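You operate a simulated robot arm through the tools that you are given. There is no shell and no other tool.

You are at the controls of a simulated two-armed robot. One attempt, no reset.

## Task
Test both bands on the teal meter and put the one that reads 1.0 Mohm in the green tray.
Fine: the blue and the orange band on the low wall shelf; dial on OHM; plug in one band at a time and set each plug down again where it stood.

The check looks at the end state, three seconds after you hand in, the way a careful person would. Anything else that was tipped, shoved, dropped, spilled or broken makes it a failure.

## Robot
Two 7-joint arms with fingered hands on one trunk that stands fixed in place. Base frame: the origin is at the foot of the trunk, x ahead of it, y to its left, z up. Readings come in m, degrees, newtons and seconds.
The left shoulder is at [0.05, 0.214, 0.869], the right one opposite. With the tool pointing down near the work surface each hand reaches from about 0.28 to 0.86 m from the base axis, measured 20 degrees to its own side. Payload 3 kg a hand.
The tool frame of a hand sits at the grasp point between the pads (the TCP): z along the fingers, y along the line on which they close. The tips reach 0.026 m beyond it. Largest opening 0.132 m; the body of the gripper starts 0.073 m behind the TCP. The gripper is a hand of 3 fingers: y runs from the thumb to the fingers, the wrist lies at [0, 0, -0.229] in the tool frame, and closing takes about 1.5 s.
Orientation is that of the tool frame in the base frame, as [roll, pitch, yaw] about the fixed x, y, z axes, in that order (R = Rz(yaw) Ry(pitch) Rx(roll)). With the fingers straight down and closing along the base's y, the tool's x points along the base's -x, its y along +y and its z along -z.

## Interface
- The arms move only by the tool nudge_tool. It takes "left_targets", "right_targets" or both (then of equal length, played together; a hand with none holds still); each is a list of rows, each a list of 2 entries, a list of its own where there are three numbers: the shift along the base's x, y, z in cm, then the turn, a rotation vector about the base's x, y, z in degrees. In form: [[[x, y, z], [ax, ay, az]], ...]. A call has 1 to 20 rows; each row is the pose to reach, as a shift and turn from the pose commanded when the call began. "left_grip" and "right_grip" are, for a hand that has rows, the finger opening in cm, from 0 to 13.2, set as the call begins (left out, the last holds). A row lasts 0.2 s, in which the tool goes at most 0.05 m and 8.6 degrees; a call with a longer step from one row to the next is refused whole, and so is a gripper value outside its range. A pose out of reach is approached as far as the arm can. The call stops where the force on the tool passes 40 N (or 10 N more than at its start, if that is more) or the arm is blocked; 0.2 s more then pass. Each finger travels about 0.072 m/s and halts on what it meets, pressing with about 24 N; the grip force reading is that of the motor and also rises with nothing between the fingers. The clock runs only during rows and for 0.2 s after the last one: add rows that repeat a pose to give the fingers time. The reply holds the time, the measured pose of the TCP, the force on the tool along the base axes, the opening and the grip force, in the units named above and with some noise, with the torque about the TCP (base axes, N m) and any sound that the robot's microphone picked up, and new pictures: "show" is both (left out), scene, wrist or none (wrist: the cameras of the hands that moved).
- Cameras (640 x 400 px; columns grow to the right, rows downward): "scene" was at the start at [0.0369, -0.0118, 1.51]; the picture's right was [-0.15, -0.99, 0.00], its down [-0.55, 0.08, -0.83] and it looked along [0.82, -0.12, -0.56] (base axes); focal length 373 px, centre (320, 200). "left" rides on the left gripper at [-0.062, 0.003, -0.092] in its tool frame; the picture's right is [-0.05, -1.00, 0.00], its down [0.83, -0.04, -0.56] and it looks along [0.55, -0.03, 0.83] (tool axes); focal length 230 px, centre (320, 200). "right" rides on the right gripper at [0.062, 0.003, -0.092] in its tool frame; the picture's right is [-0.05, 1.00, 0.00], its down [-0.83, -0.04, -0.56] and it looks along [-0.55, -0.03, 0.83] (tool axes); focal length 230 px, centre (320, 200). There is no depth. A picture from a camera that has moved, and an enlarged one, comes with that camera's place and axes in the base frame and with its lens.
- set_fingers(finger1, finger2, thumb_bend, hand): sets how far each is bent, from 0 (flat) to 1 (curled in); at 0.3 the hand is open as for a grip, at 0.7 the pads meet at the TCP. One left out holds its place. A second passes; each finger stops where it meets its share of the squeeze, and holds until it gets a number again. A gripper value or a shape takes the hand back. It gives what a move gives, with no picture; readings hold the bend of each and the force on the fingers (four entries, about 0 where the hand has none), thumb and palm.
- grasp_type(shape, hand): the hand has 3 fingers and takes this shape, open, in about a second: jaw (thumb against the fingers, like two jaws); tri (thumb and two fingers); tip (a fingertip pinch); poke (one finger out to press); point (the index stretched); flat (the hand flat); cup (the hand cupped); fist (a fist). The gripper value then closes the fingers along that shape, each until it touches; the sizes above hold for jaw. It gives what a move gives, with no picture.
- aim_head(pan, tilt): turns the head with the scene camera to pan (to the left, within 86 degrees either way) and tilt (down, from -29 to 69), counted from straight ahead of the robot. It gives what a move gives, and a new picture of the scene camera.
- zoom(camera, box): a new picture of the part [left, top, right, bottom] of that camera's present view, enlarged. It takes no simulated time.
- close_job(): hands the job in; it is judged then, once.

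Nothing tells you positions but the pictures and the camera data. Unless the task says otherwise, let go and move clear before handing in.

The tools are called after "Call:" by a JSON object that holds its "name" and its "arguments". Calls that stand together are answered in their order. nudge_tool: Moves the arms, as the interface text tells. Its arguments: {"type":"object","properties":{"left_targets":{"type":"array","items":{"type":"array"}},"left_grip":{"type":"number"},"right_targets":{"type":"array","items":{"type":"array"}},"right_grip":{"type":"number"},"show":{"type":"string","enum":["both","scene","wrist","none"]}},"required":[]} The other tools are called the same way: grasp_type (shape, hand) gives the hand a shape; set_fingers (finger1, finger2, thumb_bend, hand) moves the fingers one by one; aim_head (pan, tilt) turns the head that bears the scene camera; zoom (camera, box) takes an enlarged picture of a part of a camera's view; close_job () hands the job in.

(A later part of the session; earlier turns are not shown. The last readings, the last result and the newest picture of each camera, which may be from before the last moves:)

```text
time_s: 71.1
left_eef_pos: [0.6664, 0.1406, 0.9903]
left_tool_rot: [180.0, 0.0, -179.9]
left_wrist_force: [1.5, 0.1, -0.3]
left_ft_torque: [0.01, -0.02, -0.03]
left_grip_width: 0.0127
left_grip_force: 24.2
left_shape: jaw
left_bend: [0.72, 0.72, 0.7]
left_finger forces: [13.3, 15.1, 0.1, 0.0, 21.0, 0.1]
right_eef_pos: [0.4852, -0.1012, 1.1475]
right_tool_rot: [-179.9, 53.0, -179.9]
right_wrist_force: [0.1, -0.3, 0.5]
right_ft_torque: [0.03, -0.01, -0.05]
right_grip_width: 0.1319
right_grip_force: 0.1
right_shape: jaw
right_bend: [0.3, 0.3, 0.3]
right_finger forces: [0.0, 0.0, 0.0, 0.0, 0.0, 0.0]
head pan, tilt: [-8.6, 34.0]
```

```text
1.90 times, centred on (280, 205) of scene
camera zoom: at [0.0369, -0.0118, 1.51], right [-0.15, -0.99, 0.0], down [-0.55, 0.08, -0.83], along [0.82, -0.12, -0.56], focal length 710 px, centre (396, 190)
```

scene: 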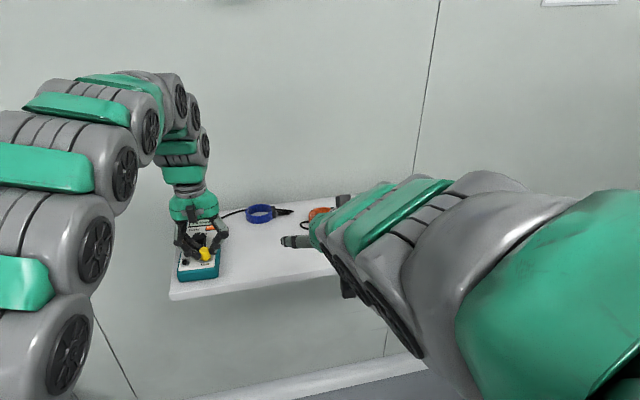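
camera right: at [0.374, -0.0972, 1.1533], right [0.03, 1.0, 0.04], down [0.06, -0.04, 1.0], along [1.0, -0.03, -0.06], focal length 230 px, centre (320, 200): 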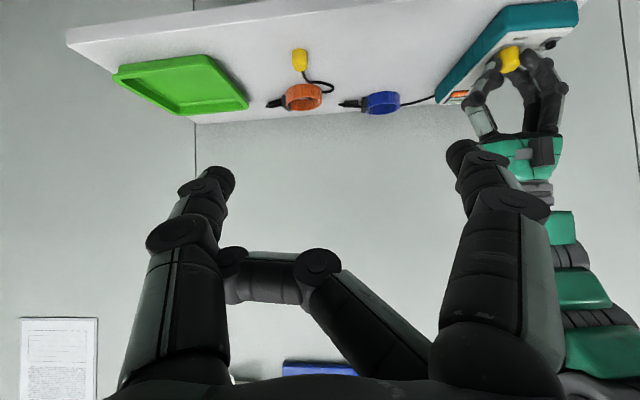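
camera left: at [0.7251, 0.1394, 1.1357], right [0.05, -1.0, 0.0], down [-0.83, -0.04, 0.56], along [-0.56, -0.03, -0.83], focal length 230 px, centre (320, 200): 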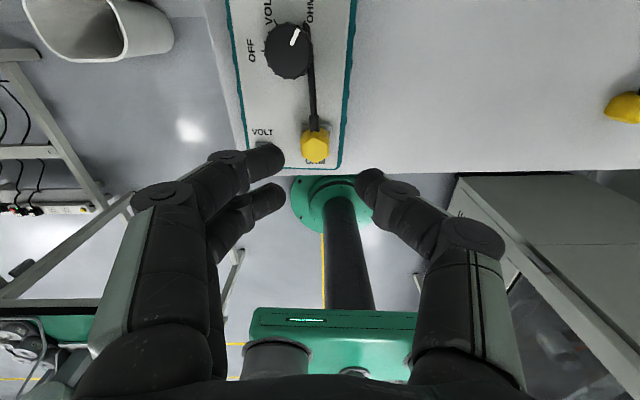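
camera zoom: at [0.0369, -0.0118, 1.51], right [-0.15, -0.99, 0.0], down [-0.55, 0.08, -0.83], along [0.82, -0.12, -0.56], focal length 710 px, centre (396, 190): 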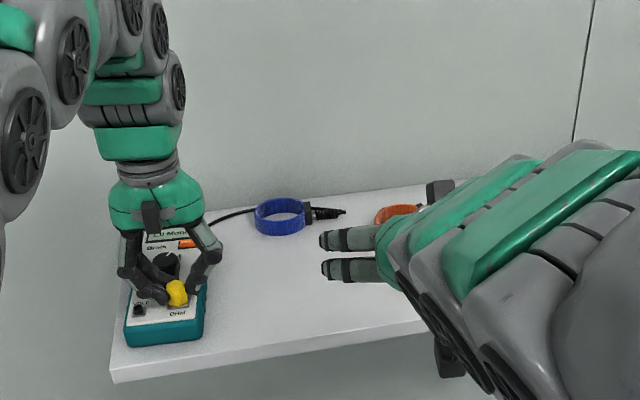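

Now I bring the tilted right hand to just in front of the meter's front edge (still clear of it), in stages.

Call:
{"name": "nudge_tool", "arguments": {"right_targets": [[[0.5, 3.5, -2], [0, 0, 0]], [[1, 7, -4], [0, 0, 0]], [[1, 10.5, -6], [0, 0, 0]], [[1, 14, -8], [0, 0, 0]], [[1, 17.5, -10], [0, 0, 0]], [[1, 21, -12], [0, 0, 0]], [[1.5, 24, -14], [0, 0, 0]], [[2.5, 25.5, -16], [0, 0, 0]], [[2.5, 25.5, -17], [0, 0, 0]], [[2.5, 25.5, -17], [0, 0, 0]]]}}

Call:
{"name": "zoom", "arguments": {"camera": "scene", "box": [150, 180, 350, 310]}}

```text
time_s: 73.5
left_eef_pos: [0.6682, 0.1592, 0.9909]
left_tool_rot: [-179.3, -0.2, -177.9]
left_wrist_force: [-1.3, -4.1, 2.9]
left_ft_torque: [-0.1, 0.05, -0.07]
left_grip_width: 0.0135
left_grip_force: 23.9
left_shape: jaw
left_bend: [0.72, 0.72, 0.7]
left_finger forces: [11.8, 13.8, 0.0, 0.0, 20.5, 0.1]
right_eef_pos: [0.5007, 0.1366, 1.0229]
right_tool_rot: [163.4, 48.1, 162.9]
right_wrist_force: [-0.1, 0.0, -0.3]
right_ft_torque: [0.02, -0.01, 0.0]
right_grip_width: 0.132
right_grip_force: 0.1
right_shape: jaw
right_bend: [0.3, 0.3, 0.3]
right_finger forces: [0.0, 0.0, 0.1, 0.1, 0.0, 0.0]
head pan, tilt: [-8.6, 34.0]
stopped in row 10 (right hand): the arm was blocked; the commanded pose is now the measured one
camera right: at [0.3912, 0.1467, 1.0365], right [0.11, 0.97, 0.23], down [0.1, -0.24, 0.97], along [0.99, -0.09, -0.13], focal length 230 px, centre (320, 200)
```

scene: 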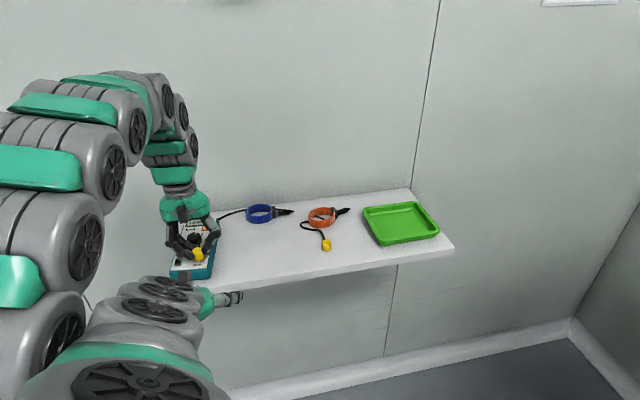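
right: 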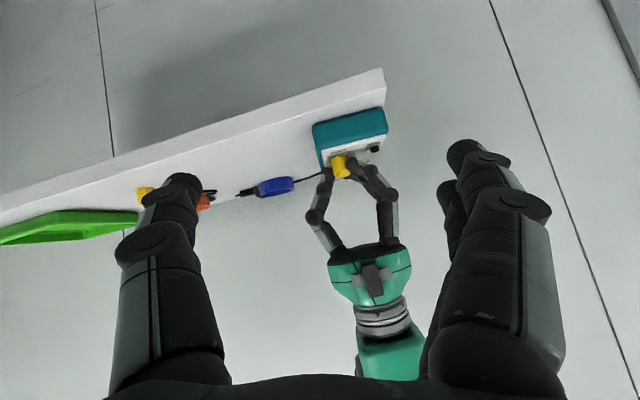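

```text
3.08 times, centred on (250, 245) of scene
camera zoom: at [0.0369, -0.0119, 1.51], right [-0.15, -0.99, 0.0], down [-0.55, 0.08, -0.83], along [0.82, -0.12, -0.56], focal length 1147 px, centre (535, 62)
```

zoom: 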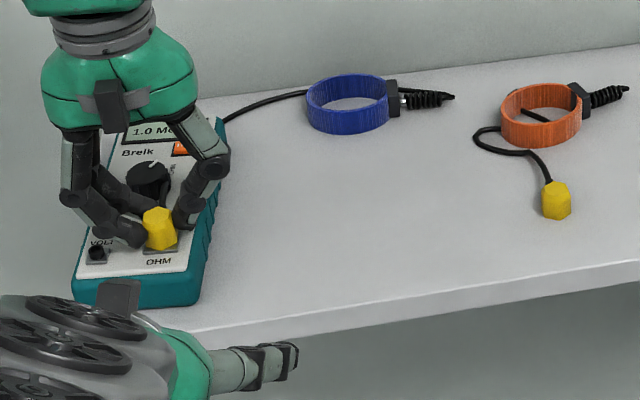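

The right arm's elbow is pressing on the left arm and pushed the left hand ~2 cm. I'll back the right arm out the way it came immediately.

Call:
{"name": "nudge_tool", "arguments": {"right_targets": [[[-0.5, -3, 2], [0, 0, 0]], [[-1, -6.5, 4], [0, 0, 0]], [[-1.5, -10, 6], [0, 0, 0]], [[-1.5, -13.5, 8], [0, 0, 0]], [[-1.5, -17, 10], [0, 0, 0]], [[-1.5, -20, 12], [0, 0, 0]], [[-1.5, -23, 13], [0, 0, 0]], [[-1.5, -23, 13], [0, 0, 0]]]}}

Call:
{"name": "zoom", "arguments": {"camera": "scene", "box": [170, 205, 240, 290]}}

```text
time_s: 75.3
left_eef_pos: [0.6681, 0.1563, 0.9903]
left_tool_rot: [-179.3, -0.1, -178.0]
left_wrist_force: [-0.4, -2.1, 7.8]
left_ft_torque: [-0.06, 0.04, -0.05]
left_grip_width: 0.0135
left_grip_force: 24.2
left_shape: jaw
left_bend: [0.72, 0.72, 0.7]
left_finger forces: [12.5, 15.2, 0.0, 0.1, 21.0, 0.0]
right_eef_pos: [0.4871, -0.0903, 1.1541]
right_tool_rot: [163.5, 48.3, 163.4]
right_wrist_force: [0.7, 0.0, 0.5]
right_ft_torque: [0.01, 0.01, 0.0]
right_grip_width: 0.1321
right_grip_force: 0.1
right_shape: jaw
right_bend: [0.3, 0.3, 0.3]
right_finger forces: [0.0, 0.0, 0.0, 0.1, 0.0, 0.1]
head pan, tilt: [-8.6, 34.0]
camera right: at [0.3774, -0.0811, 1.1669], right [0.1, 0.97, 0.23], down [0.1, -0.24, 0.97], along [0.99, -0.08, -0.12], focal length 230 px, centre (320, 200)
```

scene: 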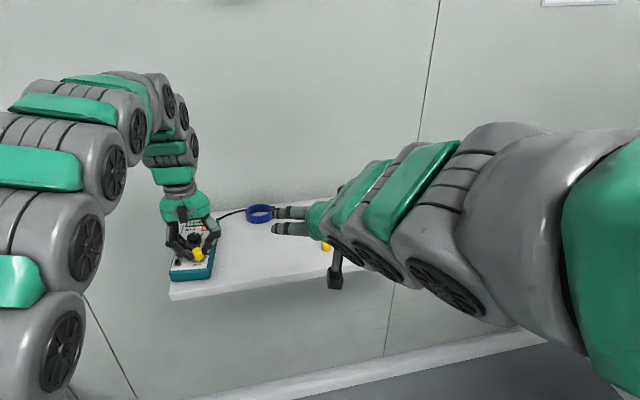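
right: 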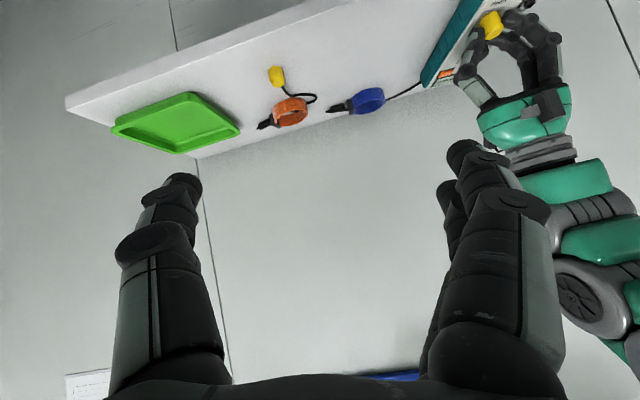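

```text
4.71 times, centred on (205, 248) of scene
camera zoom: at [0.0368, -0.0119, 1.51], right [-0.15, -0.99, 0.0], down [-0.55, 0.08, -0.83], along [0.82, -0.12, -0.56], focal length 1755 px, centre (861, -24)
```

zoom: 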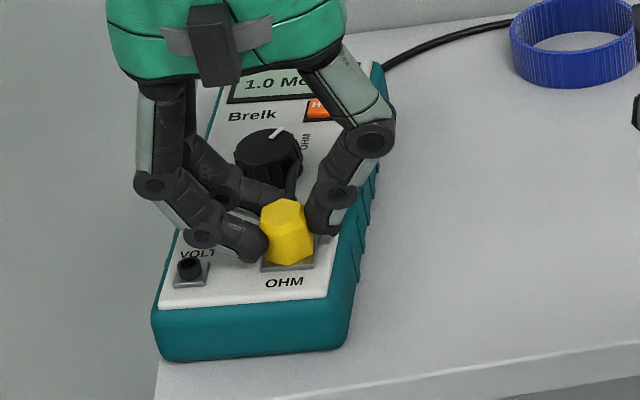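

The meter was dragged about 2 cm left with the plug. Plan: return the right hand to its neutral vertical pose, then slide the meter back using the plug as a handle, and afterwards let the left hand clamp the meter from behind while the right does the plugging.

Call:
{"name": "nudge_tool", "arguments": {"right_targets": [[[0, -2, 1], [-1.2, 7.1, 1.2]], [[0, -4, 2], [-2.4, 14.2, 2.5]], [[0, -6, 3], [-3.6, 21.3, 3.7]], [[0, -8, 4], [-4.8, 28.4, 4.9]], [[0, -10, 4.5], [-6, 35.5, 6.1]], [[0, -12, 4.5], [-7.2, 42.6, 7.4]], [[0, -13, 4.5], [-8.4, 49.7, 8.6]], [[0, -13, 4.5], [-8.4, 49.7, 8.6]]], "show": "scene"}}

Call:
{"name": "zoom", "arguments": {"camera": "scene", "box": [160, 190, 360, 300]}}

```text
time_s: 77.1
left_eef_pos: [0.6684, 0.1572, 0.9907]
left_tool_rot: [-179.3, -0.2, -178.1]
left_wrist_force: [0.1, -1.0, 6.5]
left_ft_torque: [-0.01, 0.02, -0.03]
left_grip_width: 0.0132
left_grip_force: 23.9
left_shape: jaw
left_bend: [0.72, 0.72, 0.7]
left_finger forces: [12.4, 15.4, 0.1, 0.1, 21.1, 0.0]
right_eef_pos: [0.4864, -0.2199, 1.1986]
right_tool_rot: [-179.9, 0.0, -179.9]
right_wrist_force: [-0.8, 0.3, 0.0]
right_ft_torque: [0.0, -0.03, 0.03]
right_grip_width: 0.132
right_grip_force: 0.2
right_shape: jaw
right_bend: [0.3, 0.3, 0.3]
right_finger forces: [0.0, 0.1, 0.1, 0.0, 0.1, 0.0]
head pan, tilt: [-8.6, 34.0]
```

scene: 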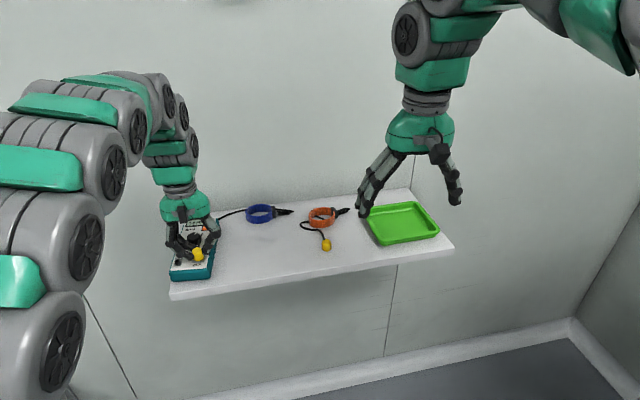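

```text
3.20 times, centred on (260, 245) of scene
camera zoom: at [0.0368, -0.0119, 1.51], right [-0.15, -0.99, 0.0], down [-0.55, 0.08, -0.83], along [0.82, -0.12, -0.56], focal length 1193 px, centre (512, 56)
```

zoom: 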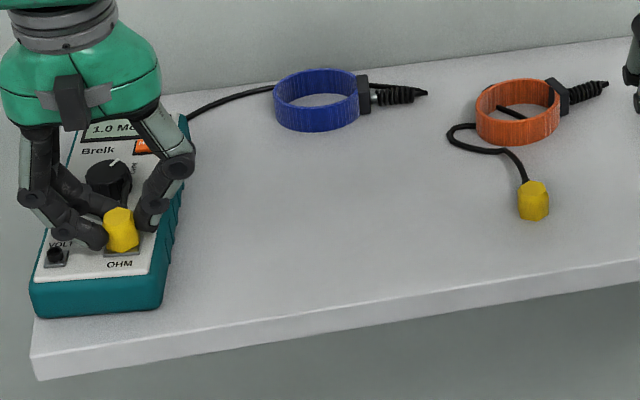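

Both bands are undisturbed. Sliding the meter back by its plug: slight unload, then 2 cm to −y.

Call:
{"name": "nudge_tool", "arguments": {"left_targets": [[[0, 0, 0.15], [0, 0, 0]], [[0, -0.5, 0.15], [0, 0, 0]], [[0, -1.0, 0.15], [0, 0, 0]], [[-0.1, -1.5, 0.15], [0, 0, 0]], [[-0.15, -1.9, 0.15], [0, 0, 0]], [[-0.15, -1.9, 0.15], [0, 0, 0]]], "show": "none"}}

Call:
{"name": "zoom", "arguments": {"camera": "scene", "box": [170, 205, 240, 290]}}

```text
time_s: 78.5
left_eef_pos: [0.667, 0.1359, 0.991]
left_tool_rot: [-179.4, -0.3, -178.0]
left_wrist_force: [-0.9, 1.3, -3.2]
left_ft_torque: [0.13, 0.03, 0.14]
left_grip_width: 0.0134
left_grip_force: 23.7
left_shape: jaw
left_bend: [0.72, 0.72, 0.7]
left_finger forces: [10.5, 17.4, 0.0, 0.1, 21.5, 0.0]
right_eef_pos: [0.4864, -0.2201, 1.1989]
right_tool_rot: [180.0, 0.0, 180.0]
right_wrist_force: [0.0, 0.2, 0.0]
right_ft_torque: [0.01, -0.02, 0.0]
right_grip_width: 0.1319
right_grip_force: 0.0
right_shape: jaw
right_bend: [0.3, 0.3, 0.3]
right_finger forces: [0.0, 0.0, 0.1, 0.0, 0.0, 0.0]
head pan, tilt: [-8.6, 34.0]
```

```text
4.71 times, centred on (205, 248) of scene
camera zoom: at [0.0369, -0.0118, 1.51], right [-0.15, -0.99, 0.0], down [-0.55, 0.08, -0.83], along [0.82, -0.12, -0.56], focal length 1755 px, centre (861, -24)
```

zoom: 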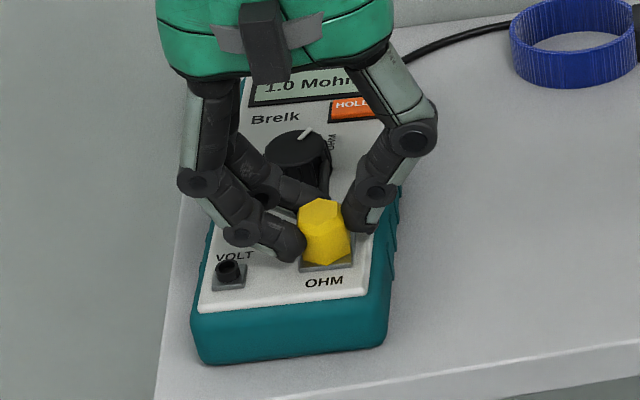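

Call:
{"name": "nudge_tool", "arguments": {"left_targets": [[[0.1, -0.2, 0], [0, 0, 0]], [[0.2, -0.42, 0], [0, 0, 0]], [[0.2, -0.42, 0], [0, 0, 0]]], "show": "none"}}

Call:
{"name": "nudge_tool", "arguments": {"left_targets": [[[0, 0, -0.1], [0, 0, 0]], [[0, 0, -0.1], [0, 0, 0]]], "show": "none"}}

Call:
{"name": "nudge_tool", "arguments": {"left_targets": [[[0, 0, 0], [0, 0, 0]], [[0, 0, 0], [0, 0, 0]], [[0, 0, 0], [0, 0, 0]]], "left_grip": 4.2, "show": "none"}}

Call:
{"name": "nudge_tool", "arguments": {"left_targets": [[[0, 0, 2], [0, 0, 0]], [[0, 0, 5], [0, 0, 0]], [[0, 0, 8], [0, 0, 0]], [[0, 0, 10], [0, 0, 0]], [[0, 0, 10], [0, 0, 0]]], "show": "scene"}}

Call:
{"name": "zoom", "arguments": {"camera": "scene", "box": [170, 205, 240, 290]}}

```text
time_s: 79.3
left_eef_pos: [0.6684, 0.1346, 0.992]
left_tool_rot: [-179.4, -0.2, -178.0]
left_wrist_force: [-0.6, 0.7, -2.7]
left_ft_torque: [0.1, 0.05, 0.18]
left_grip_width: 0.0129
left_grip_force: 23.8
left_shape: jaw
left_bend: [0.72, 0.72, 0.7]
left_finger forces: [9.8, 17.5, 0.0, 0.0, 21.7, 0.0]
right_eef_pos: [0.487, -0.2198, 1.1983]
right_tool_rot: [179.9, 0.0, -180.0]
right_wrist_force: [0.0, 0.0, 0.4]
right_ft_torque: [0.03, -0.03, 0.0]
right_grip_width: 0.1318
right_grip_force: 0.0
right_shape: jaw
right_bend: [0.3, 0.3, 0.3]
right_finger forces: [0.0, 0.0, 0.0, 0.1, 0.0, 0.1]
head pan, tilt: [-8.6, 34.0]
```

```text
time_s: 79.9
left_eef_pos: [0.6676, 0.1336, 0.9914]
left_tool_rot: [-179.3, -0.2, -178.0]
left_wrist_force: [-1.6, 0.1, -0.4]
left_ft_torque: [0.03, 0.03, 0.14]
left_grip_width: 0.0129
left_grip_force: 23.7
left_shape: jaw
left_bend: [0.72, 0.72, 0.7]
left_finger forces: [9.4, 17.2, 0.0, 0.1, 22.0, 0.1]
right_eef_pos: [0.4856, -0.2205, 1.1992]
right_tool_rot: [-180.0, 0.0, 180.0]
right_wrist_force: [0.6, 0.1, 0.3]
right_ft_torque: [0.0, 0.01, 0.04]
right_grip_width: 0.132
right_grip_force: 0.1
right_shape: jaw
right_bend: [0.3, 0.3, 0.3]
right_finger forces: [0.0, 0.0, 0.1, 0.0, 0.0, 0.0]
head pan, tilt: [-8.6, 34.0]
```

```text
time_s: 80.7
left_eef_pos: [0.668, 0.1333, 0.9899]
left_tool_rot: [-179.2, -0.2, -178.0]
left_wrist_force: [0.5, 0.2, 0.7]
left_ft_torque: [0.0, 0.0, -0.02]
left_grip_width: 0.0417
left_grip_force: 0.1
left_shape: jaw
left_bend: [0.74, 0.74, 0.7]
left_finger forces: [0.1, 0.0, 0.1, 0.0, 0.0, 0.0]
right_eef_pos: [0.4864, -0.2189, 1.1985]
right_tool_rot: [179.9, 0.0, -180.0]
right_wrist_force: [-0.3, 0.1, -0.7]
right_ft_torque: [-0.01, 0.02, -0.02]
right_grip_width: 0.1321
right_grip_force: 0.1
right_shape: jaw
right_bend: [0.3, 0.3, 0.3]
right_finger forces: [0.0, 0.0, 0.0, 0.1, 0.0, 0.0]
head pan, tilt: [-8.6, 34.0]
```

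```text
time_s: 81.9
left_eef_pos: [0.6676, 0.1344, 1.0902]
left_tool_rot: [-179.3, -0.2, -178.1]
left_wrist_force: [0.2, 0.3, 0.1]
left_ft_torque: [0.01, -0.01, 0.03]
left_grip_width: 0.0415
left_grip_force: 0.1
left_shape: jaw
left_bend: [0.74, 0.74, 0.7]
left_finger forces: [0.0, 0.0, 0.0, 0.1, 0.1, 0.0]
right_eef_pos: [0.4857, -0.2194, 1.1988]
right_tool_rot: [-180.0, 0.0, 179.9]
right_wrist_force: [-0.2, 0.9, -0.9]
right_ft_torque: [0.0, 0.0, 0.04]
right_grip_width: 0.1321
right_grip_force: 0.0
right_shape: jaw
right_bend: [0.3, 0.3, 0.3]
right_finger forces: [0.0, 0.0, 0.0, 0.0, 0.0, 0.0]
head pan, tilt: [-8.6, 34.0]
```

scene: 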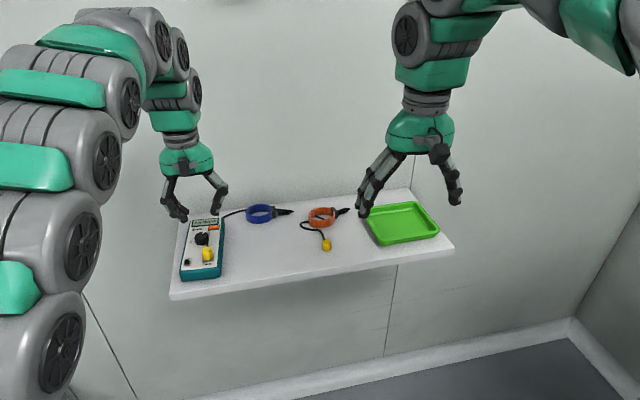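

```text
4.71 times, centred on (205, 248) of scene
camera zoom: at [0.0369, -0.0118, 1.51], right [-0.15, -0.99, 0.0], down [-0.55, 0.08, -0.83], along [0.82, -0.12, -0.56], focal length 1755 px, centre (861, -24)
```

zoom: 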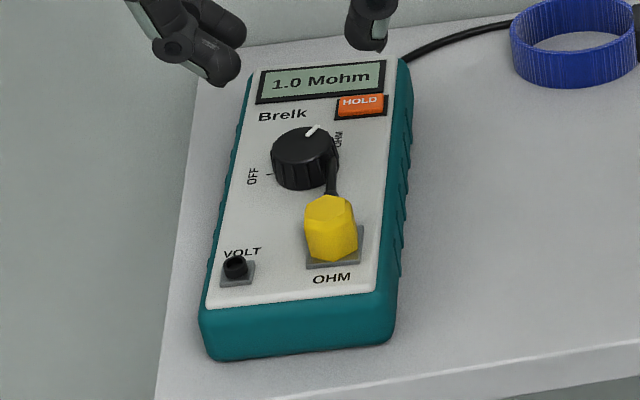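

The meter is back at its original pose (labels match the first picture within a pixel or two). Now the left hand opens wide and moves to straddle the meter's rear half by its sides.

Call:
{"name": "nudge_tool", "arguments": {"left_targets": [[[1, 0.6, -0.5], [0.2, 0, -0.6]], [[2.5, 1.2, -1.5], [0.5, 0, -1.3]], [[4, 2, -2.5], [0.7, 0, -1.9]], [[5, 2, -4], [0.7, 0, -1.9]], [[6, 2, -6], [0.7, 0, -1.9]], [[7, 2, -8], [0.7, 0, -1.9]], [[7.5, 2, -9], [0.7, 0, -1.9]], [[7.5, 2, -9], [0.7, 0, -1.9]]], "left_grip": 13.2}}

Call:
{"name": "zoom", "arguments": {"camera": "scene", "box": [160, 180, 260, 290]}}

```text
time_s: 83.7
left_eef_pos: [0.7433, 0.1532, 1.0018]
left_tool_rot: [179.9, -0.2, -179.9]
left_wrist_force: [0.4, -1.1, 0.4]
left_ft_torque: [0.0, 0.02, 0.01]
left_grip_width: 0.1318
left_grip_force: 0.1
left_shape: jaw
left_bend: [0.3, 0.3, 0.3]
left_finger forces: [0.0, 0.0, 0.0, 0.0, 0.0, 0.0]
right_eef_pos: [0.4859, -0.2205, 1.1979]
right_tool_rot: [180.0, 0.0, -179.9]
right_wrist_force: [0.2, -0.2, 0.7]
right_ft_torque: [-0.03, 0.0, 0.02]
right_grip_width: 0.132
right_grip_force: 0.0
right_shape: jaw
right_bend: [0.3, 0.3, 0.3]
right_finger forces: [0.1, 0.1, 0.1, 0.1, 0.1, 0.1]
head pan, tilt: [-8.6, 34.0]
camera left: at [0.8044, 0.1574, 1.0924], right [0.05, -1.0, 0.0], down [-0.83, -0.04, 0.56], along [-0.56, -0.03, -0.83], focal length 230 px, centre (320, 200)
```

scene: 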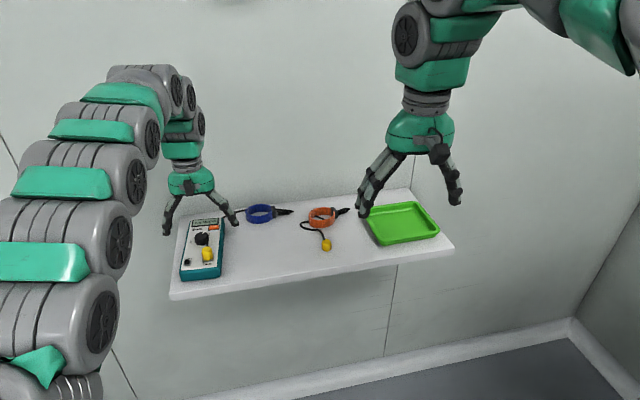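
left: 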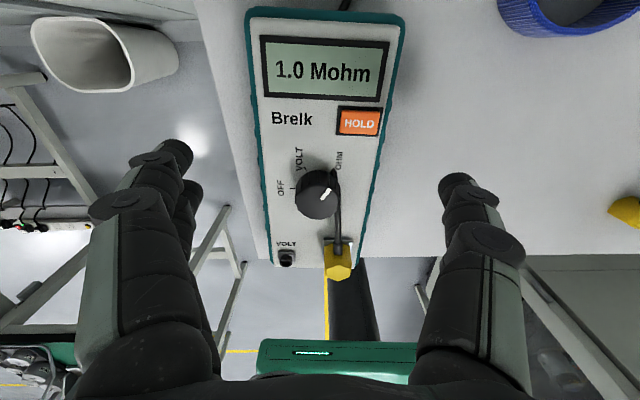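

```text
3.64 times, centred on (210, 235) of scene
camera zoom: at [0.0369, -0.0118, 1.51], right [-0.15, -0.99, 0.0], down [-0.55, 0.08, -0.83], along [0.82, -0.12, -0.56], focal length 1356 px, centre (720, 73)
```

zoom: 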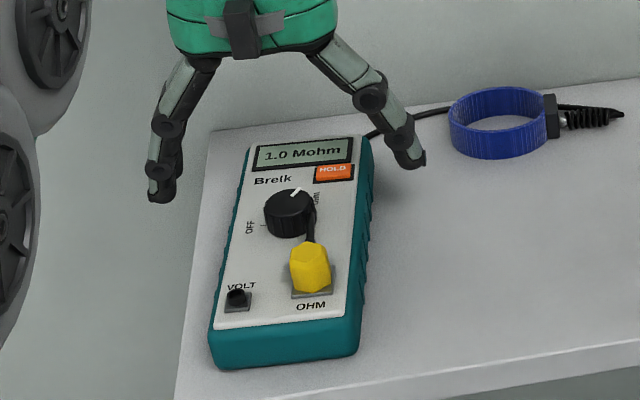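

Call:
{"name": "nudge_tool", "arguments": {"left_targets": [[[0, -0.25, -1.5], [0, 0, 0]], [[0, -0.25, -3], [0, 0, 0]], [[0, -0.25, -4.3], [0, 0, 0]], [[0, -0.25, -4.3], [0, 0, 0]]], "show": "wrist"}}

Call:
{"name": "zoom", "arguments": {"camera": "scene", "box": [160, 180, 260, 290]}}

```text
time_s: 84.7
left_eef_pos: [0.7425, 0.152, 0.9567]
left_tool_rot: [180.0, -0.1, -179.9]
left_wrist_force: [-0.4, -0.3, -0.5]
left_ft_torque: [0.0, 0.02, 0.0]
left_grip_width: 0.1319
left_grip_force: 0.2
left_shape: jaw
left_bend: [0.3, 0.3, 0.3]
left_finger forces: [0.0, 0.0, 0.1, 0.0, 0.1, 0.1]
right_eef_pos: [0.485, -0.2204, 1.1986]
right_tool_rot: [179.9, 0.0, 179.9]
right_wrist_force: [0.2, 0.2, 0.3]
right_ft_torque: [0.01, 0.01, -0.02]
right_grip_width: 0.132
right_grip_force: 0.1
right_shape: jaw
right_bend: [0.3, 0.3, 0.3]
right_finger forces: [0.0, 0.1, 0.1, 0.1, 0.0, 0.1]
head pan, tilt: [-8.6, 34.0]
camera left: at [0.8047, 0.1547, 1.047], right [0.05, -1.0, 0.0], down [-0.83, -0.04, 0.56], along [-0.56, -0.03, -0.83], focal length 230 px, centre (320, 200)
```

left: 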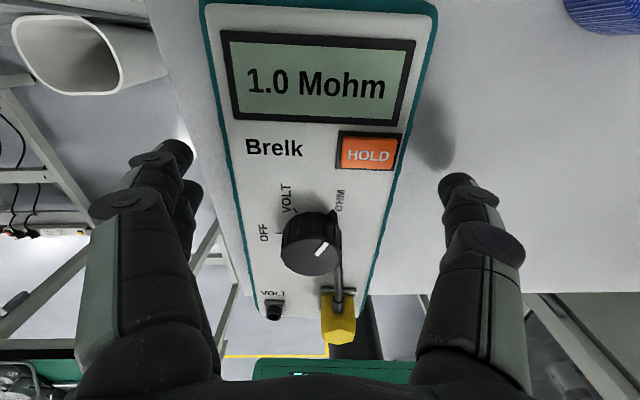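

```text
3.64 times, centred on (210, 235) of scene
camera zoom: at [0.0369, -0.0118, 1.51], right [-0.15, -0.99, 0.0], down [-0.55, 0.08, -0.83], along [0.82, -0.12, -0.56], focal length 1356 px, centre (720, 73)
```

zoom: 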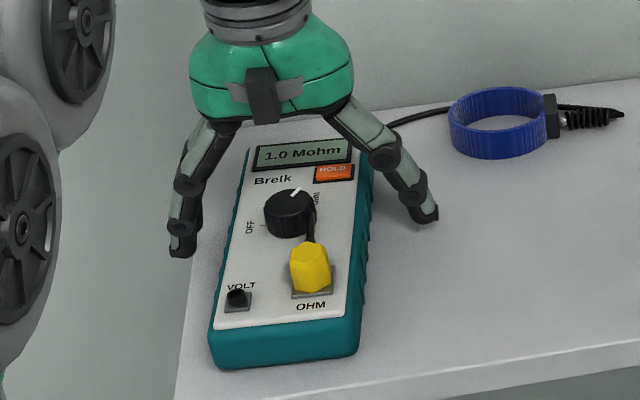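

Call:
{"name": "nudge_tool", "arguments": {"left_targets": [[[0, 0.15, 0], [0, 0, 0]], [[0, 0.15, 0], [0, 0, 0]], [[0, 0.15, 0], [0, 0, 0]], [[0, 0.15, 0], [0, 0, 0]]], "left_grip": 9.6, "show": "wrist"}}

Call:
{"name": "zoom", "arguments": {"camera": "scene", "box": [160, 180, 260, 290]}}

```text
time_s: 85.7
left_eef_pos: [0.7435, 0.1523, 0.9568]
left_tool_rot: [-180.0, -0.1, -179.9]
left_wrist_force: [-0.6, 0.1, -1.0]
left_ft_torque: [-0.01, 0.0, 0.02]
left_grip_width: 0.0963
left_grip_force: 0.0
left_shape: jaw
left_bend: [0.65, 0.65, 0.62]
left_finger forces: [0.0, 0.0, 0.0, 0.0, 0.0, 0.1]
right_eef_pos: [0.487, -0.2203, 1.1994]
right_tool_rot: [-179.9, 0.0, -179.9]
right_wrist_force: [0.5, -0.1, 0.0]
right_ft_torque: [0.04, -0.01, -0.03]
right_grip_width: 0.1319
right_grip_force: 0.1
right_shape: jaw
right_bend: [0.3, 0.3, 0.3]
right_finger forces: [0.0, 0.1, 0.0, 0.0, 0.0, 0.0]
head pan, tilt: [-8.6, 34.0]
camera left: at [0.8046, 0.1558, 1.0475], right [0.05, -1.0, 0.0], down [-0.83, -0.04, 0.56], along [-0.56, -0.03, -0.83], focal length 230 px, centre (320, 200)
```

left: 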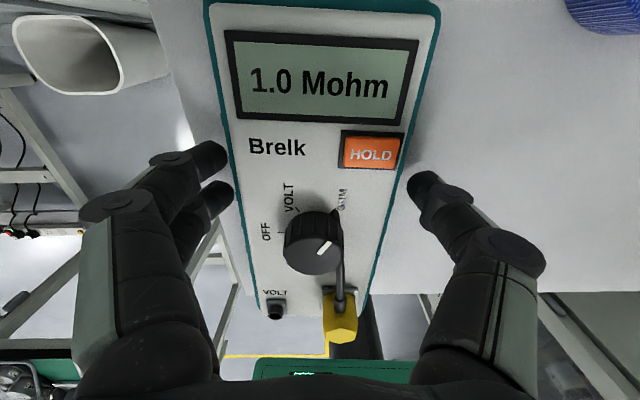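

```text
3.64 times, centred on (210, 235) of scene
camera zoom: at [0.0369, -0.0118, 1.51], right [-0.15, -0.99, 0.0], down [-0.55, 0.08, -0.83], along [0.82, -0.12, -0.56], focal length 1356 px, centre (720, 73)
```

zoom: 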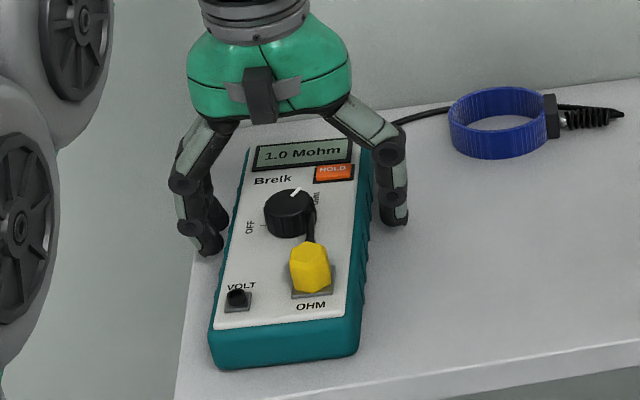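

Call:
{"name": "nudge_tool", "arguments": {"left_targets": [[[0, 0.2, 0], [0, 0, 0]], [[0, 0.2, 0], [0, 0, 0]], [[0, 0.2, 0], [0, 0, 0]], [[0, 0.2, 0], [0, 0, 0]]], "left_grip": 8.0, "show": "none"}}

Call:
{"name": "zoom", "arguments": {"camera": "scene", "box": [170, 205, 240, 290]}}

Call:
{"name": "zoom", "arguments": {"camera": "left", "box": [180, 100, 460, 280]}}

```text
time_s: 86.7
left_eef_pos: [0.7432, 0.1554, 0.957]
left_tool_rot: [179.9, -0.2, -179.9]
left_wrist_force: [0.5, 0.2, -1.5]
left_ft_torque: [-0.03, 0.0, -0.01]
left_grip_width: 0.0814
left_grip_force: 0.1
left_shape: jaw
left_bend: [0.71, 0.71, 0.7]
left_finger forces: [0.4, 0.4, 0.0, 0.0, 1.2, 0.0]
right_eef_pos: [0.4871, -0.2196, 1.1987]
right_tool_rot: [-180.0, 0.1, 180.0]
right_wrist_force: [0.1, -0.2, 0.0]
right_ft_torque: [-0.01, -0.01, 0.03]
right_grip_width: 0.1319
right_grip_force: 0.1
right_shape: jaw
right_bend: [0.3, 0.3, 0.3]
right_finger forces: [0.1, 0.0, 0.0, 0.0, 0.0, 0.1]
head pan, tilt: [-8.6, 34.0]
```

```text
4.71 times, centred on (205, 248) of scene
camera zoom: at [0.0369, -0.0118, 1.51], right [-0.15, -0.99, 0.0], down [-0.55, 0.08, -0.83], along [0.82, -0.12, -0.56], focal length 1755 px, centre (861, -24)
```

zoom: 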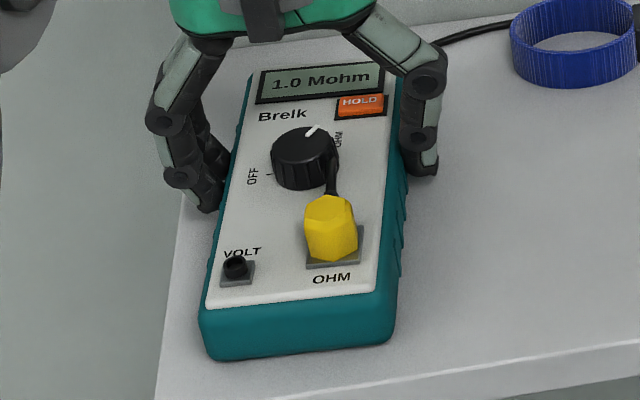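

```text
2.22 times, centred on (320, 190) of left
camera zoom: at [0.8043, 0.1582, 1.0482], right [0.05, -1.0, 0.0], down [-0.83, -0.04, 0.56], along [-0.56, -0.03, -0.83], focal length 511 px, centre (320, 222)
```

zoom: 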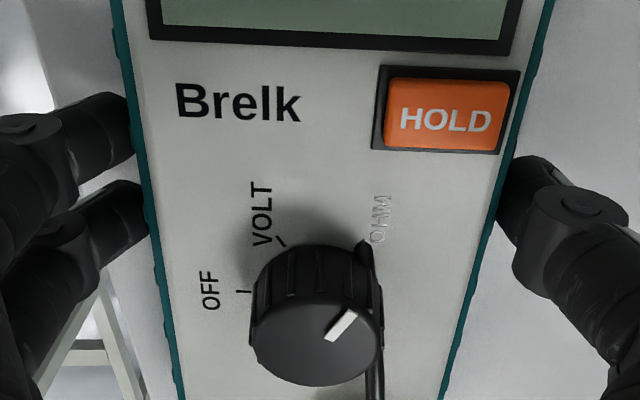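

Both sides touched evenly and the meter didn't move. Tightening the clamp.

Call:
{"name": "nudge_tool", "arguments": {"left_targets": [[[0, 0, 0], [0, 0, 0]], [[0, 0, 0], [0, 0, 0]], [[0, 0, 0], [0, 0, 0]]], "left_grip": 7.0, "show": "none"}}

Call:
{"name": "zoom", "arguments": {"camera": "scene", "box": [170, 205, 240, 290]}}

```text
time_s: 87.5
left_eef_pos: [0.7427, 0.1551, 0.958]
left_tool_rot: [180.0, -0.2, -179.9]
left_wrist_force: [0.1, -0.4, -0.7]
left_ft_torque: [-0.01, -0.01, 0.0]
left_grip_width: 0.0787
left_grip_force: 23.8
left_shape: jaw
left_bend: [0.71, 0.71, 0.71]
left_finger forces: [10.6, 10.5, 0.0, 0.0, 22.1, 0.0]
right_eef_pos: [0.4879, -0.2196, 1.1976]
right_tool_rot: [-180.0, 0.0, 180.0]
right_wrist_force: [-0.1, 0.4, 0.0]
right_ft_torque: [0.03, 0.0, -0.01]
right_grip_width: 0.1321
right_grip_force: 0.1
right_shape: jaw
right_bend: [0.3, 0.3, 0.3]
right_finger forces: [0.0, 0.1, 0.1, 0.1, 0.0, 0.0]
head pan, tilt: [-8.6, 34.0]
```

```text
4.71 times, centred on (205, 248) of scene
camera zoom: at [0.0369, -0.0119, 1.51], right [-0.15, -0.99, 0.0], down [-0.55, 0.08, -0.83], along [0.82, -0.12, -0.56], focal length 1755 px, centre (861, -24)
```

zoom: 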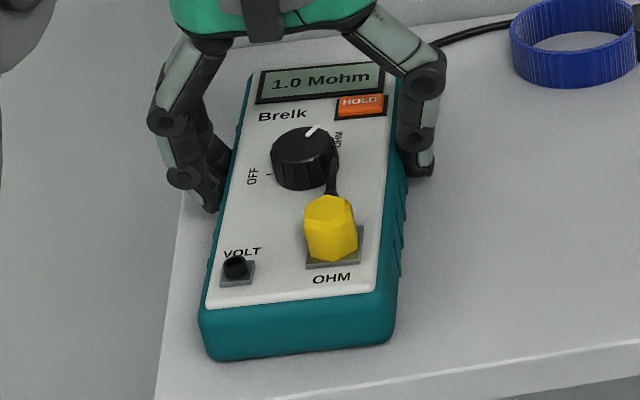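

The meter is firmly clamped. Now I bring the right hand, tilted about 18° toward me to keep clear of the left wrist, toward the plug in cautious stages.

Call:
{"name": "nudge_tool", "arguments": {"right_targets": [[[1.5, 3, -1.5], [0, -4, 0]], [[3, 6, -3], [0, -8, 0]], [[4.5, 9, -4.5], [0, -12, 0]], [[6, 12, -6], [0, -16, 0]], [[7, 15, -7.5], [0, -18, 0]], [[7, 17, -8], [0, -18, 0]], [[7, 17, -8], [0, -18, 0]]], "right_grip": 5}}

```text
time_s: 89.1
left_eef_pos: [0.7433, 0.1553, 0.9579]
left_tool_rot: [-180.0, -0.2, -180.0]
left_wrist_force: [-0.2, -0.4, -0.7]
left_ft_torque: [0.01, 0.0, -0.01]
left_grip_width: 0.0785
left_grip_force: 24.0
left_shape: jaw
left_bend: [0.71, 0.71, 0.71]
left_finger forces: [11.0, 10.8, 0.0, 0.0, 22.0, 0.0]
right_eef_pos: [0.5544, -0.0494, 1.1178]
right_tool_rot: [-179.9, 18.0, -180.0]
right_wrist_force: [0.0, 0.3, 0.4]
right_ft_torque: [-0.01, 0.0, 0.0]
right_grip_width: 0.0504
right_grip_force: 0.2
right_shape: jaw
right_bend: [0.73, 0.73, 0.7]
right_finger forces: [0.1, 0.0, 0.1, 0.0, 0.0, 0.1]
head pan, tilt: [-8.6, 34.0]
camera right: at [0.4681, -0.0446, 1.1872], right [0.05, 1.0, 0.02], down [0.62, -0.04, 0.78], along [0.78, -0.03, -0.62], focal length 230 px, centre (320, 200)
```

scene: 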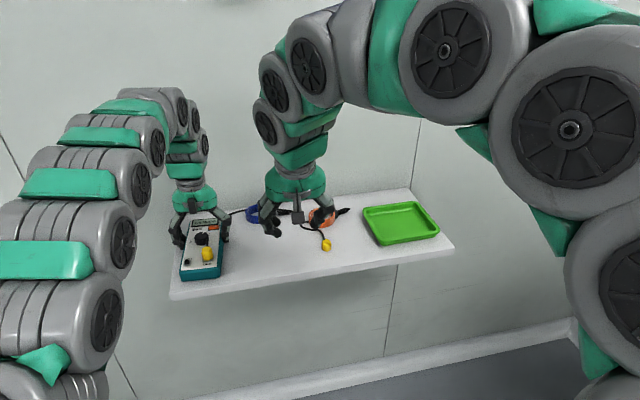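
right: 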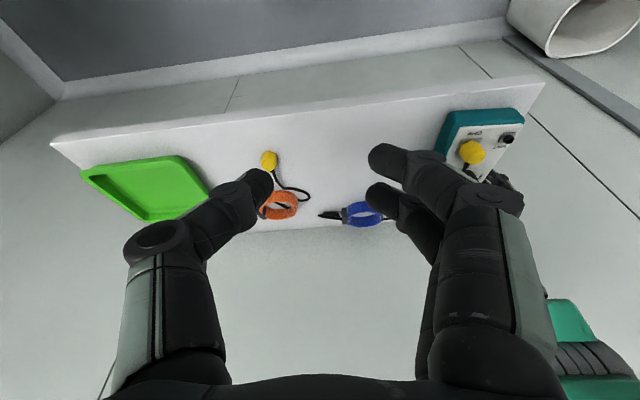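

Call:
{"name": "nudge_tool", "arguments": {"right_targets": [[[1, 2.5, -0.5], [0, 0, 0]], [[2, 5, -1], [0, 0, 0]], [[3, 7.5, -1.5], [0, 0, 0]], [[4, 10, -2], [0, 0, 0]], [[5, 12.5, -2.5], [0, 0, 0]], [[5, 12.5, -2.5], [0, 0, 0]]]}}

```text
time_s: 90.5
left_eef_pos: [0.7443, 0.1557, 0.9568]
left_tool_rot: [179.9, -0.3, -179.8]
left_wrist_force: [0.4, -0.9, 0.2]
left_ft_torque: [0.01, -0.03, 0.06]
left_grip_width: 0.0782
left_grip_force: 24.2
left_shape: jaw
left_bend: [0.71, 0.71, 0.71]
left_finger forces: [11.4, 11.3, 0.0, 0.0, 23.7, 0.0]
right_eef_pos: [0.6068, 0.0739, 1.0955]
right_tool_rot: [-180.0, 18.2, -179.9]
right_wrist_force: [0.1, 0.1, 0.3]
right_ft_torque: [-0.01, 0.01, -0.01]
right_grip_width: 0.0505
right_grip_force: 0.1
right_shape: jaw
right_bend: [0.73, 0.73, 0.7]
right_finger forces: [0.0, 0.0, 0.0, 0.0, 0.1, 0.0]
head pan, tilt: [-8.6, 34.0]
camera right: at [0.5198, 0.0782, 1.1638], right [0.05, 1.0, 0.02], down [0.62, -0.04, 0.79], along [0.79, -0.03, -0.62], focal length 230 px, centre (320, 200)
```

scene: 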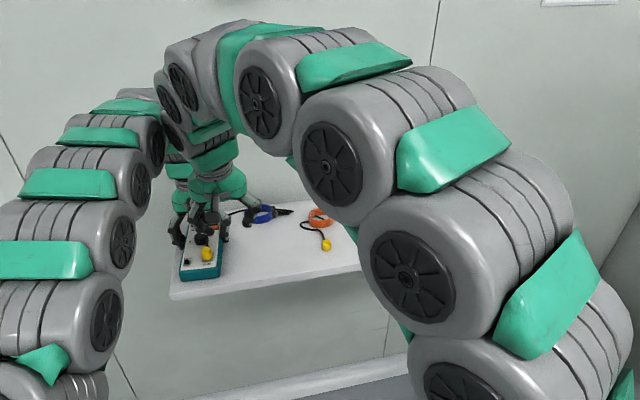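
right: 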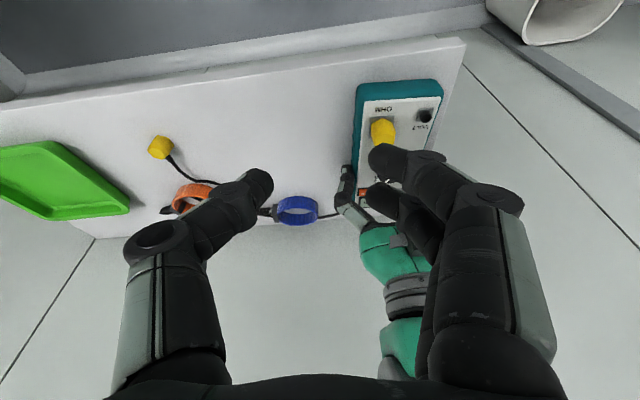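

Call:
{"name": "zoom", "arguments": {"camera": "scene", "box": [90, 20, 290, 300]}}

Call:
{"name": "zoom", "arguments": {"camera": "left", "box": [0, 0, 640, 400]}}

```text
1.43 times, centred on (190, 160) of scene
camera zoom: at [0.0369, -0.0118, 1.51], right [-0.15, -0.99, 0.0], down [-0.55, 0.08, -0.83], along [0.82, -0.12, -0.56], focal length 533 px, centre (506, 257)
```

zoom: 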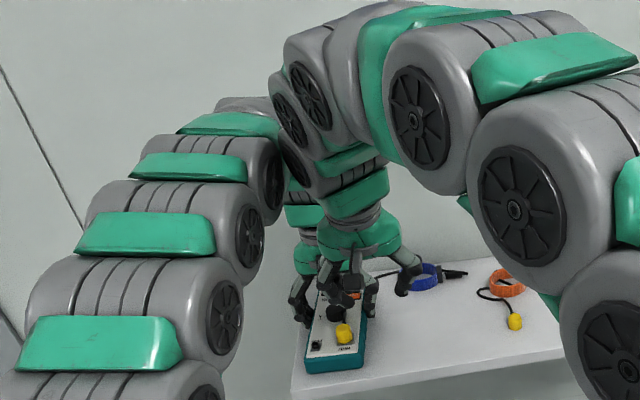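

```text
1.00 times, centred on (320, 200) of left (not enlarged: the box is as wide or as high as the picture)
camera zoom: at [0.8045, 0.1597, 1.048], right [0.06, -1.0, 0.0], down [-0.83, -0.05, 0.56], along [-0.56, -0.03, -0.83], focal length 230 px, centre (320, 200)
```

zoom: 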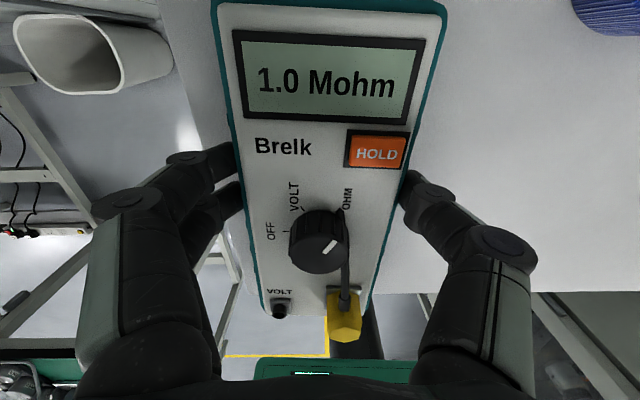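

The right forearm is starting to touch the left arm's overhead link, so pulling with the right hand from here isn't safe. Better: left hand pulls, right hand leans in from the right side and presses the meter's right rim down. First I back the right hand off.

Call:
{"name": "nudge_tool", "arguments": {"right_targets": [[[-1, -2.5, 0.5], [0, 0, 0]], [[-2, -5, 1], [0, 0, 0]], [[-3, -7.5, 1.5], [0, 0, 0]], [[-4, -10, 2], [0, 0, 0]], [[-5, -13, 3], [0, 0, 0]], [[-5, -16, 4], [0, 0, 0]], [[-5, -19, 5], [0, 0, 0]], [[-5, -22, 6], [0, 0, 0]], [[-5, -22, 6], [0, 0, 0]]], "show": "scene"}}

Call:
{"name": "zoom", "arguments": {"camera": "scene", "box": [170, 205, 240, 290]}}

```text
time_s: 92.5
left_eef_pos: [0.7435, 0.1543, 0.9571]
left_tool_rot: [180.0, -0.2, -180.0]
left_wrist_force: [0.3, -1.7, -0.5]
left_ft_torque: [-0.01, 0.02, 0.05]
left_grip_width: 0.0781
left_grip_force: 23.9
left_shape: jaw
left_bend: [0.71, 0.71, 0.71]
left_finger forces: [11.4, 11.4, 0.0, 0.0, 23.6, 0.0]
right_eef_pos: [0.5574, -0.1441, 1.1548]
right_tool_rot: [180.0, 18.0, 179.9]
right_wrist_force: [-0.9, 0.2, 0.0]
right_ft_torque: [0.02, 0.02, -0.03]
right_grip_width: 0.0505
right_grip_force: 0.1
right_shape: jaw
right_bend: [0.73, 0.73, 0.7]
right_finger forces: [0.0, 0.1, 0.0, 0.0, 0.1, 0.0]
head pan, tilt: [-8.6, 34.0]
```

scene: 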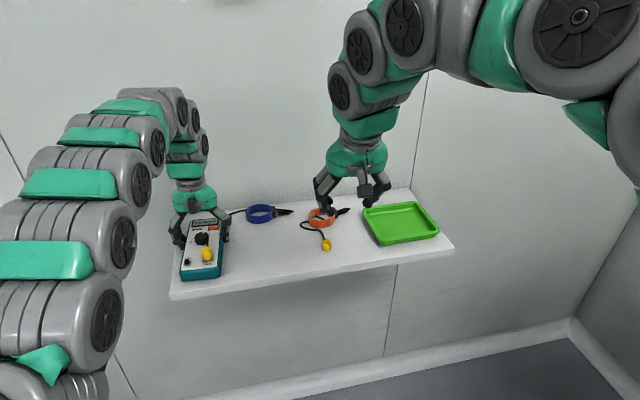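

```text
4.71 times, centred on (205, 248) of scene
camera zoom: at [0.0369, -0.0118, 1.51], right [-0.15, -0.99, 0.0], down [-0.55, 0.08, -0.83], along [0.82, -0.12, -0.56], focal length 1755 px, centre (861, -24)
```

zoom: 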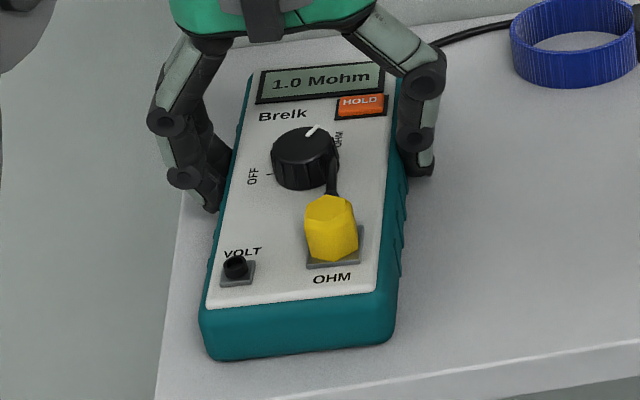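

With the meter firmly clamped by the left hand, I'll instead lean the right hand ~22° to its own side so its forearm stays clear, and approach the plug from the right. First rotate and come halfway.

Call:
{"name": "nudge_tool", "arguments": {"right_targets": [[[1, 2.5, -0.7], [3.7, 1.3, 0.2]], [[2, 5, -1.4], [7.3, 2.7, 0.5]], [[3, 7.5, -2.1], [11, 4, 0.7]], [[4, 10, -2.8], [14.7, 5.3, 1]], [[5, 12.5, -3.5], [18.3, 6.7, 1.2]], [[6.3, 15, -4], [22, 8, 1.5]], [[6.3, 16.4, -4.5], [22, 8, 1.5]], [[6.3, 16.4, -4.5], [22, 8, 1.5]]]}}

```text
time_s: 94.3
left_eef_pos: [0.7435, 0.1551, 0.9584]
left_tool_rot: [-180.0, -0.2, -180.0]
left_wrist_force: [-0.1, -0.4, 0.0]
left_ft_torque: [-0.06, -0.04, 0.02]
left_grip_width: 0.0784
left_grip_force: 23.9
left_shape: jaw
left_bend: [0.71, 0.71, 0.71]
left_finger forces: [11.7, 11.6, 0.1, 0.0, 23.3, 0.0]
right_eef_pos: [0.6175, 0.0198, 1.11]
right_tool_rot: [157.6, 9.1, 176.1]
right_wrist_force: [0.1, -1.0, -0.1]
right_ft_torque: [-0.01, -0.01, -0.02]
right_grip_width: 0.0504
right_grip_force: 0.1
right_shape: jaw
right_bend: [0.73, 0.73, 0.7]
right_finger forces: [0.0, 0.1, 0.0, 0.1, 0.0, 0.1]
head pan, tilt: [-8.6, 34.0]
camera right: at [0.5414, -0.0067, 1.1841], right [0.05, 0.92, 0.38], down [0.72, -0.3, 0.62], along [0.69, 0.24, -0.68], focal length 230 px, centre (320, 200)
```

scene: 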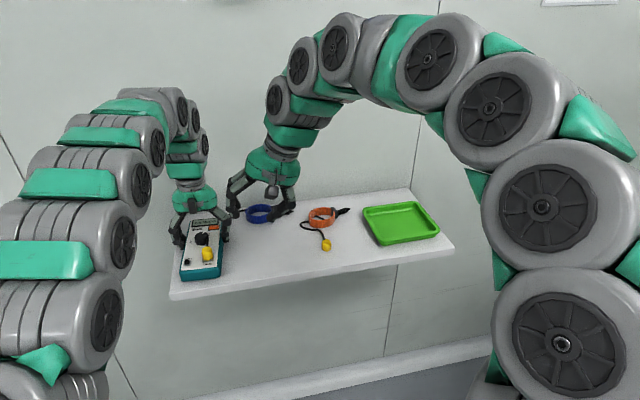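
right: 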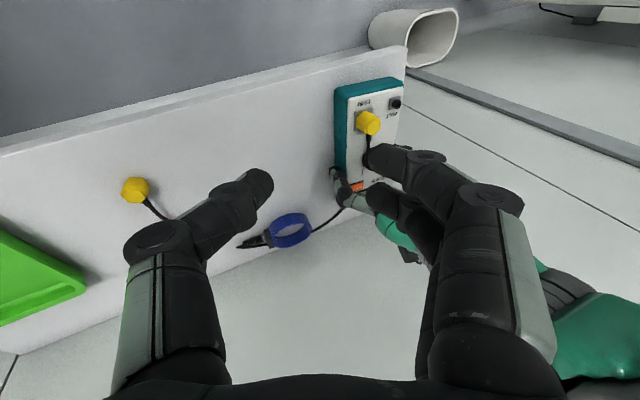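

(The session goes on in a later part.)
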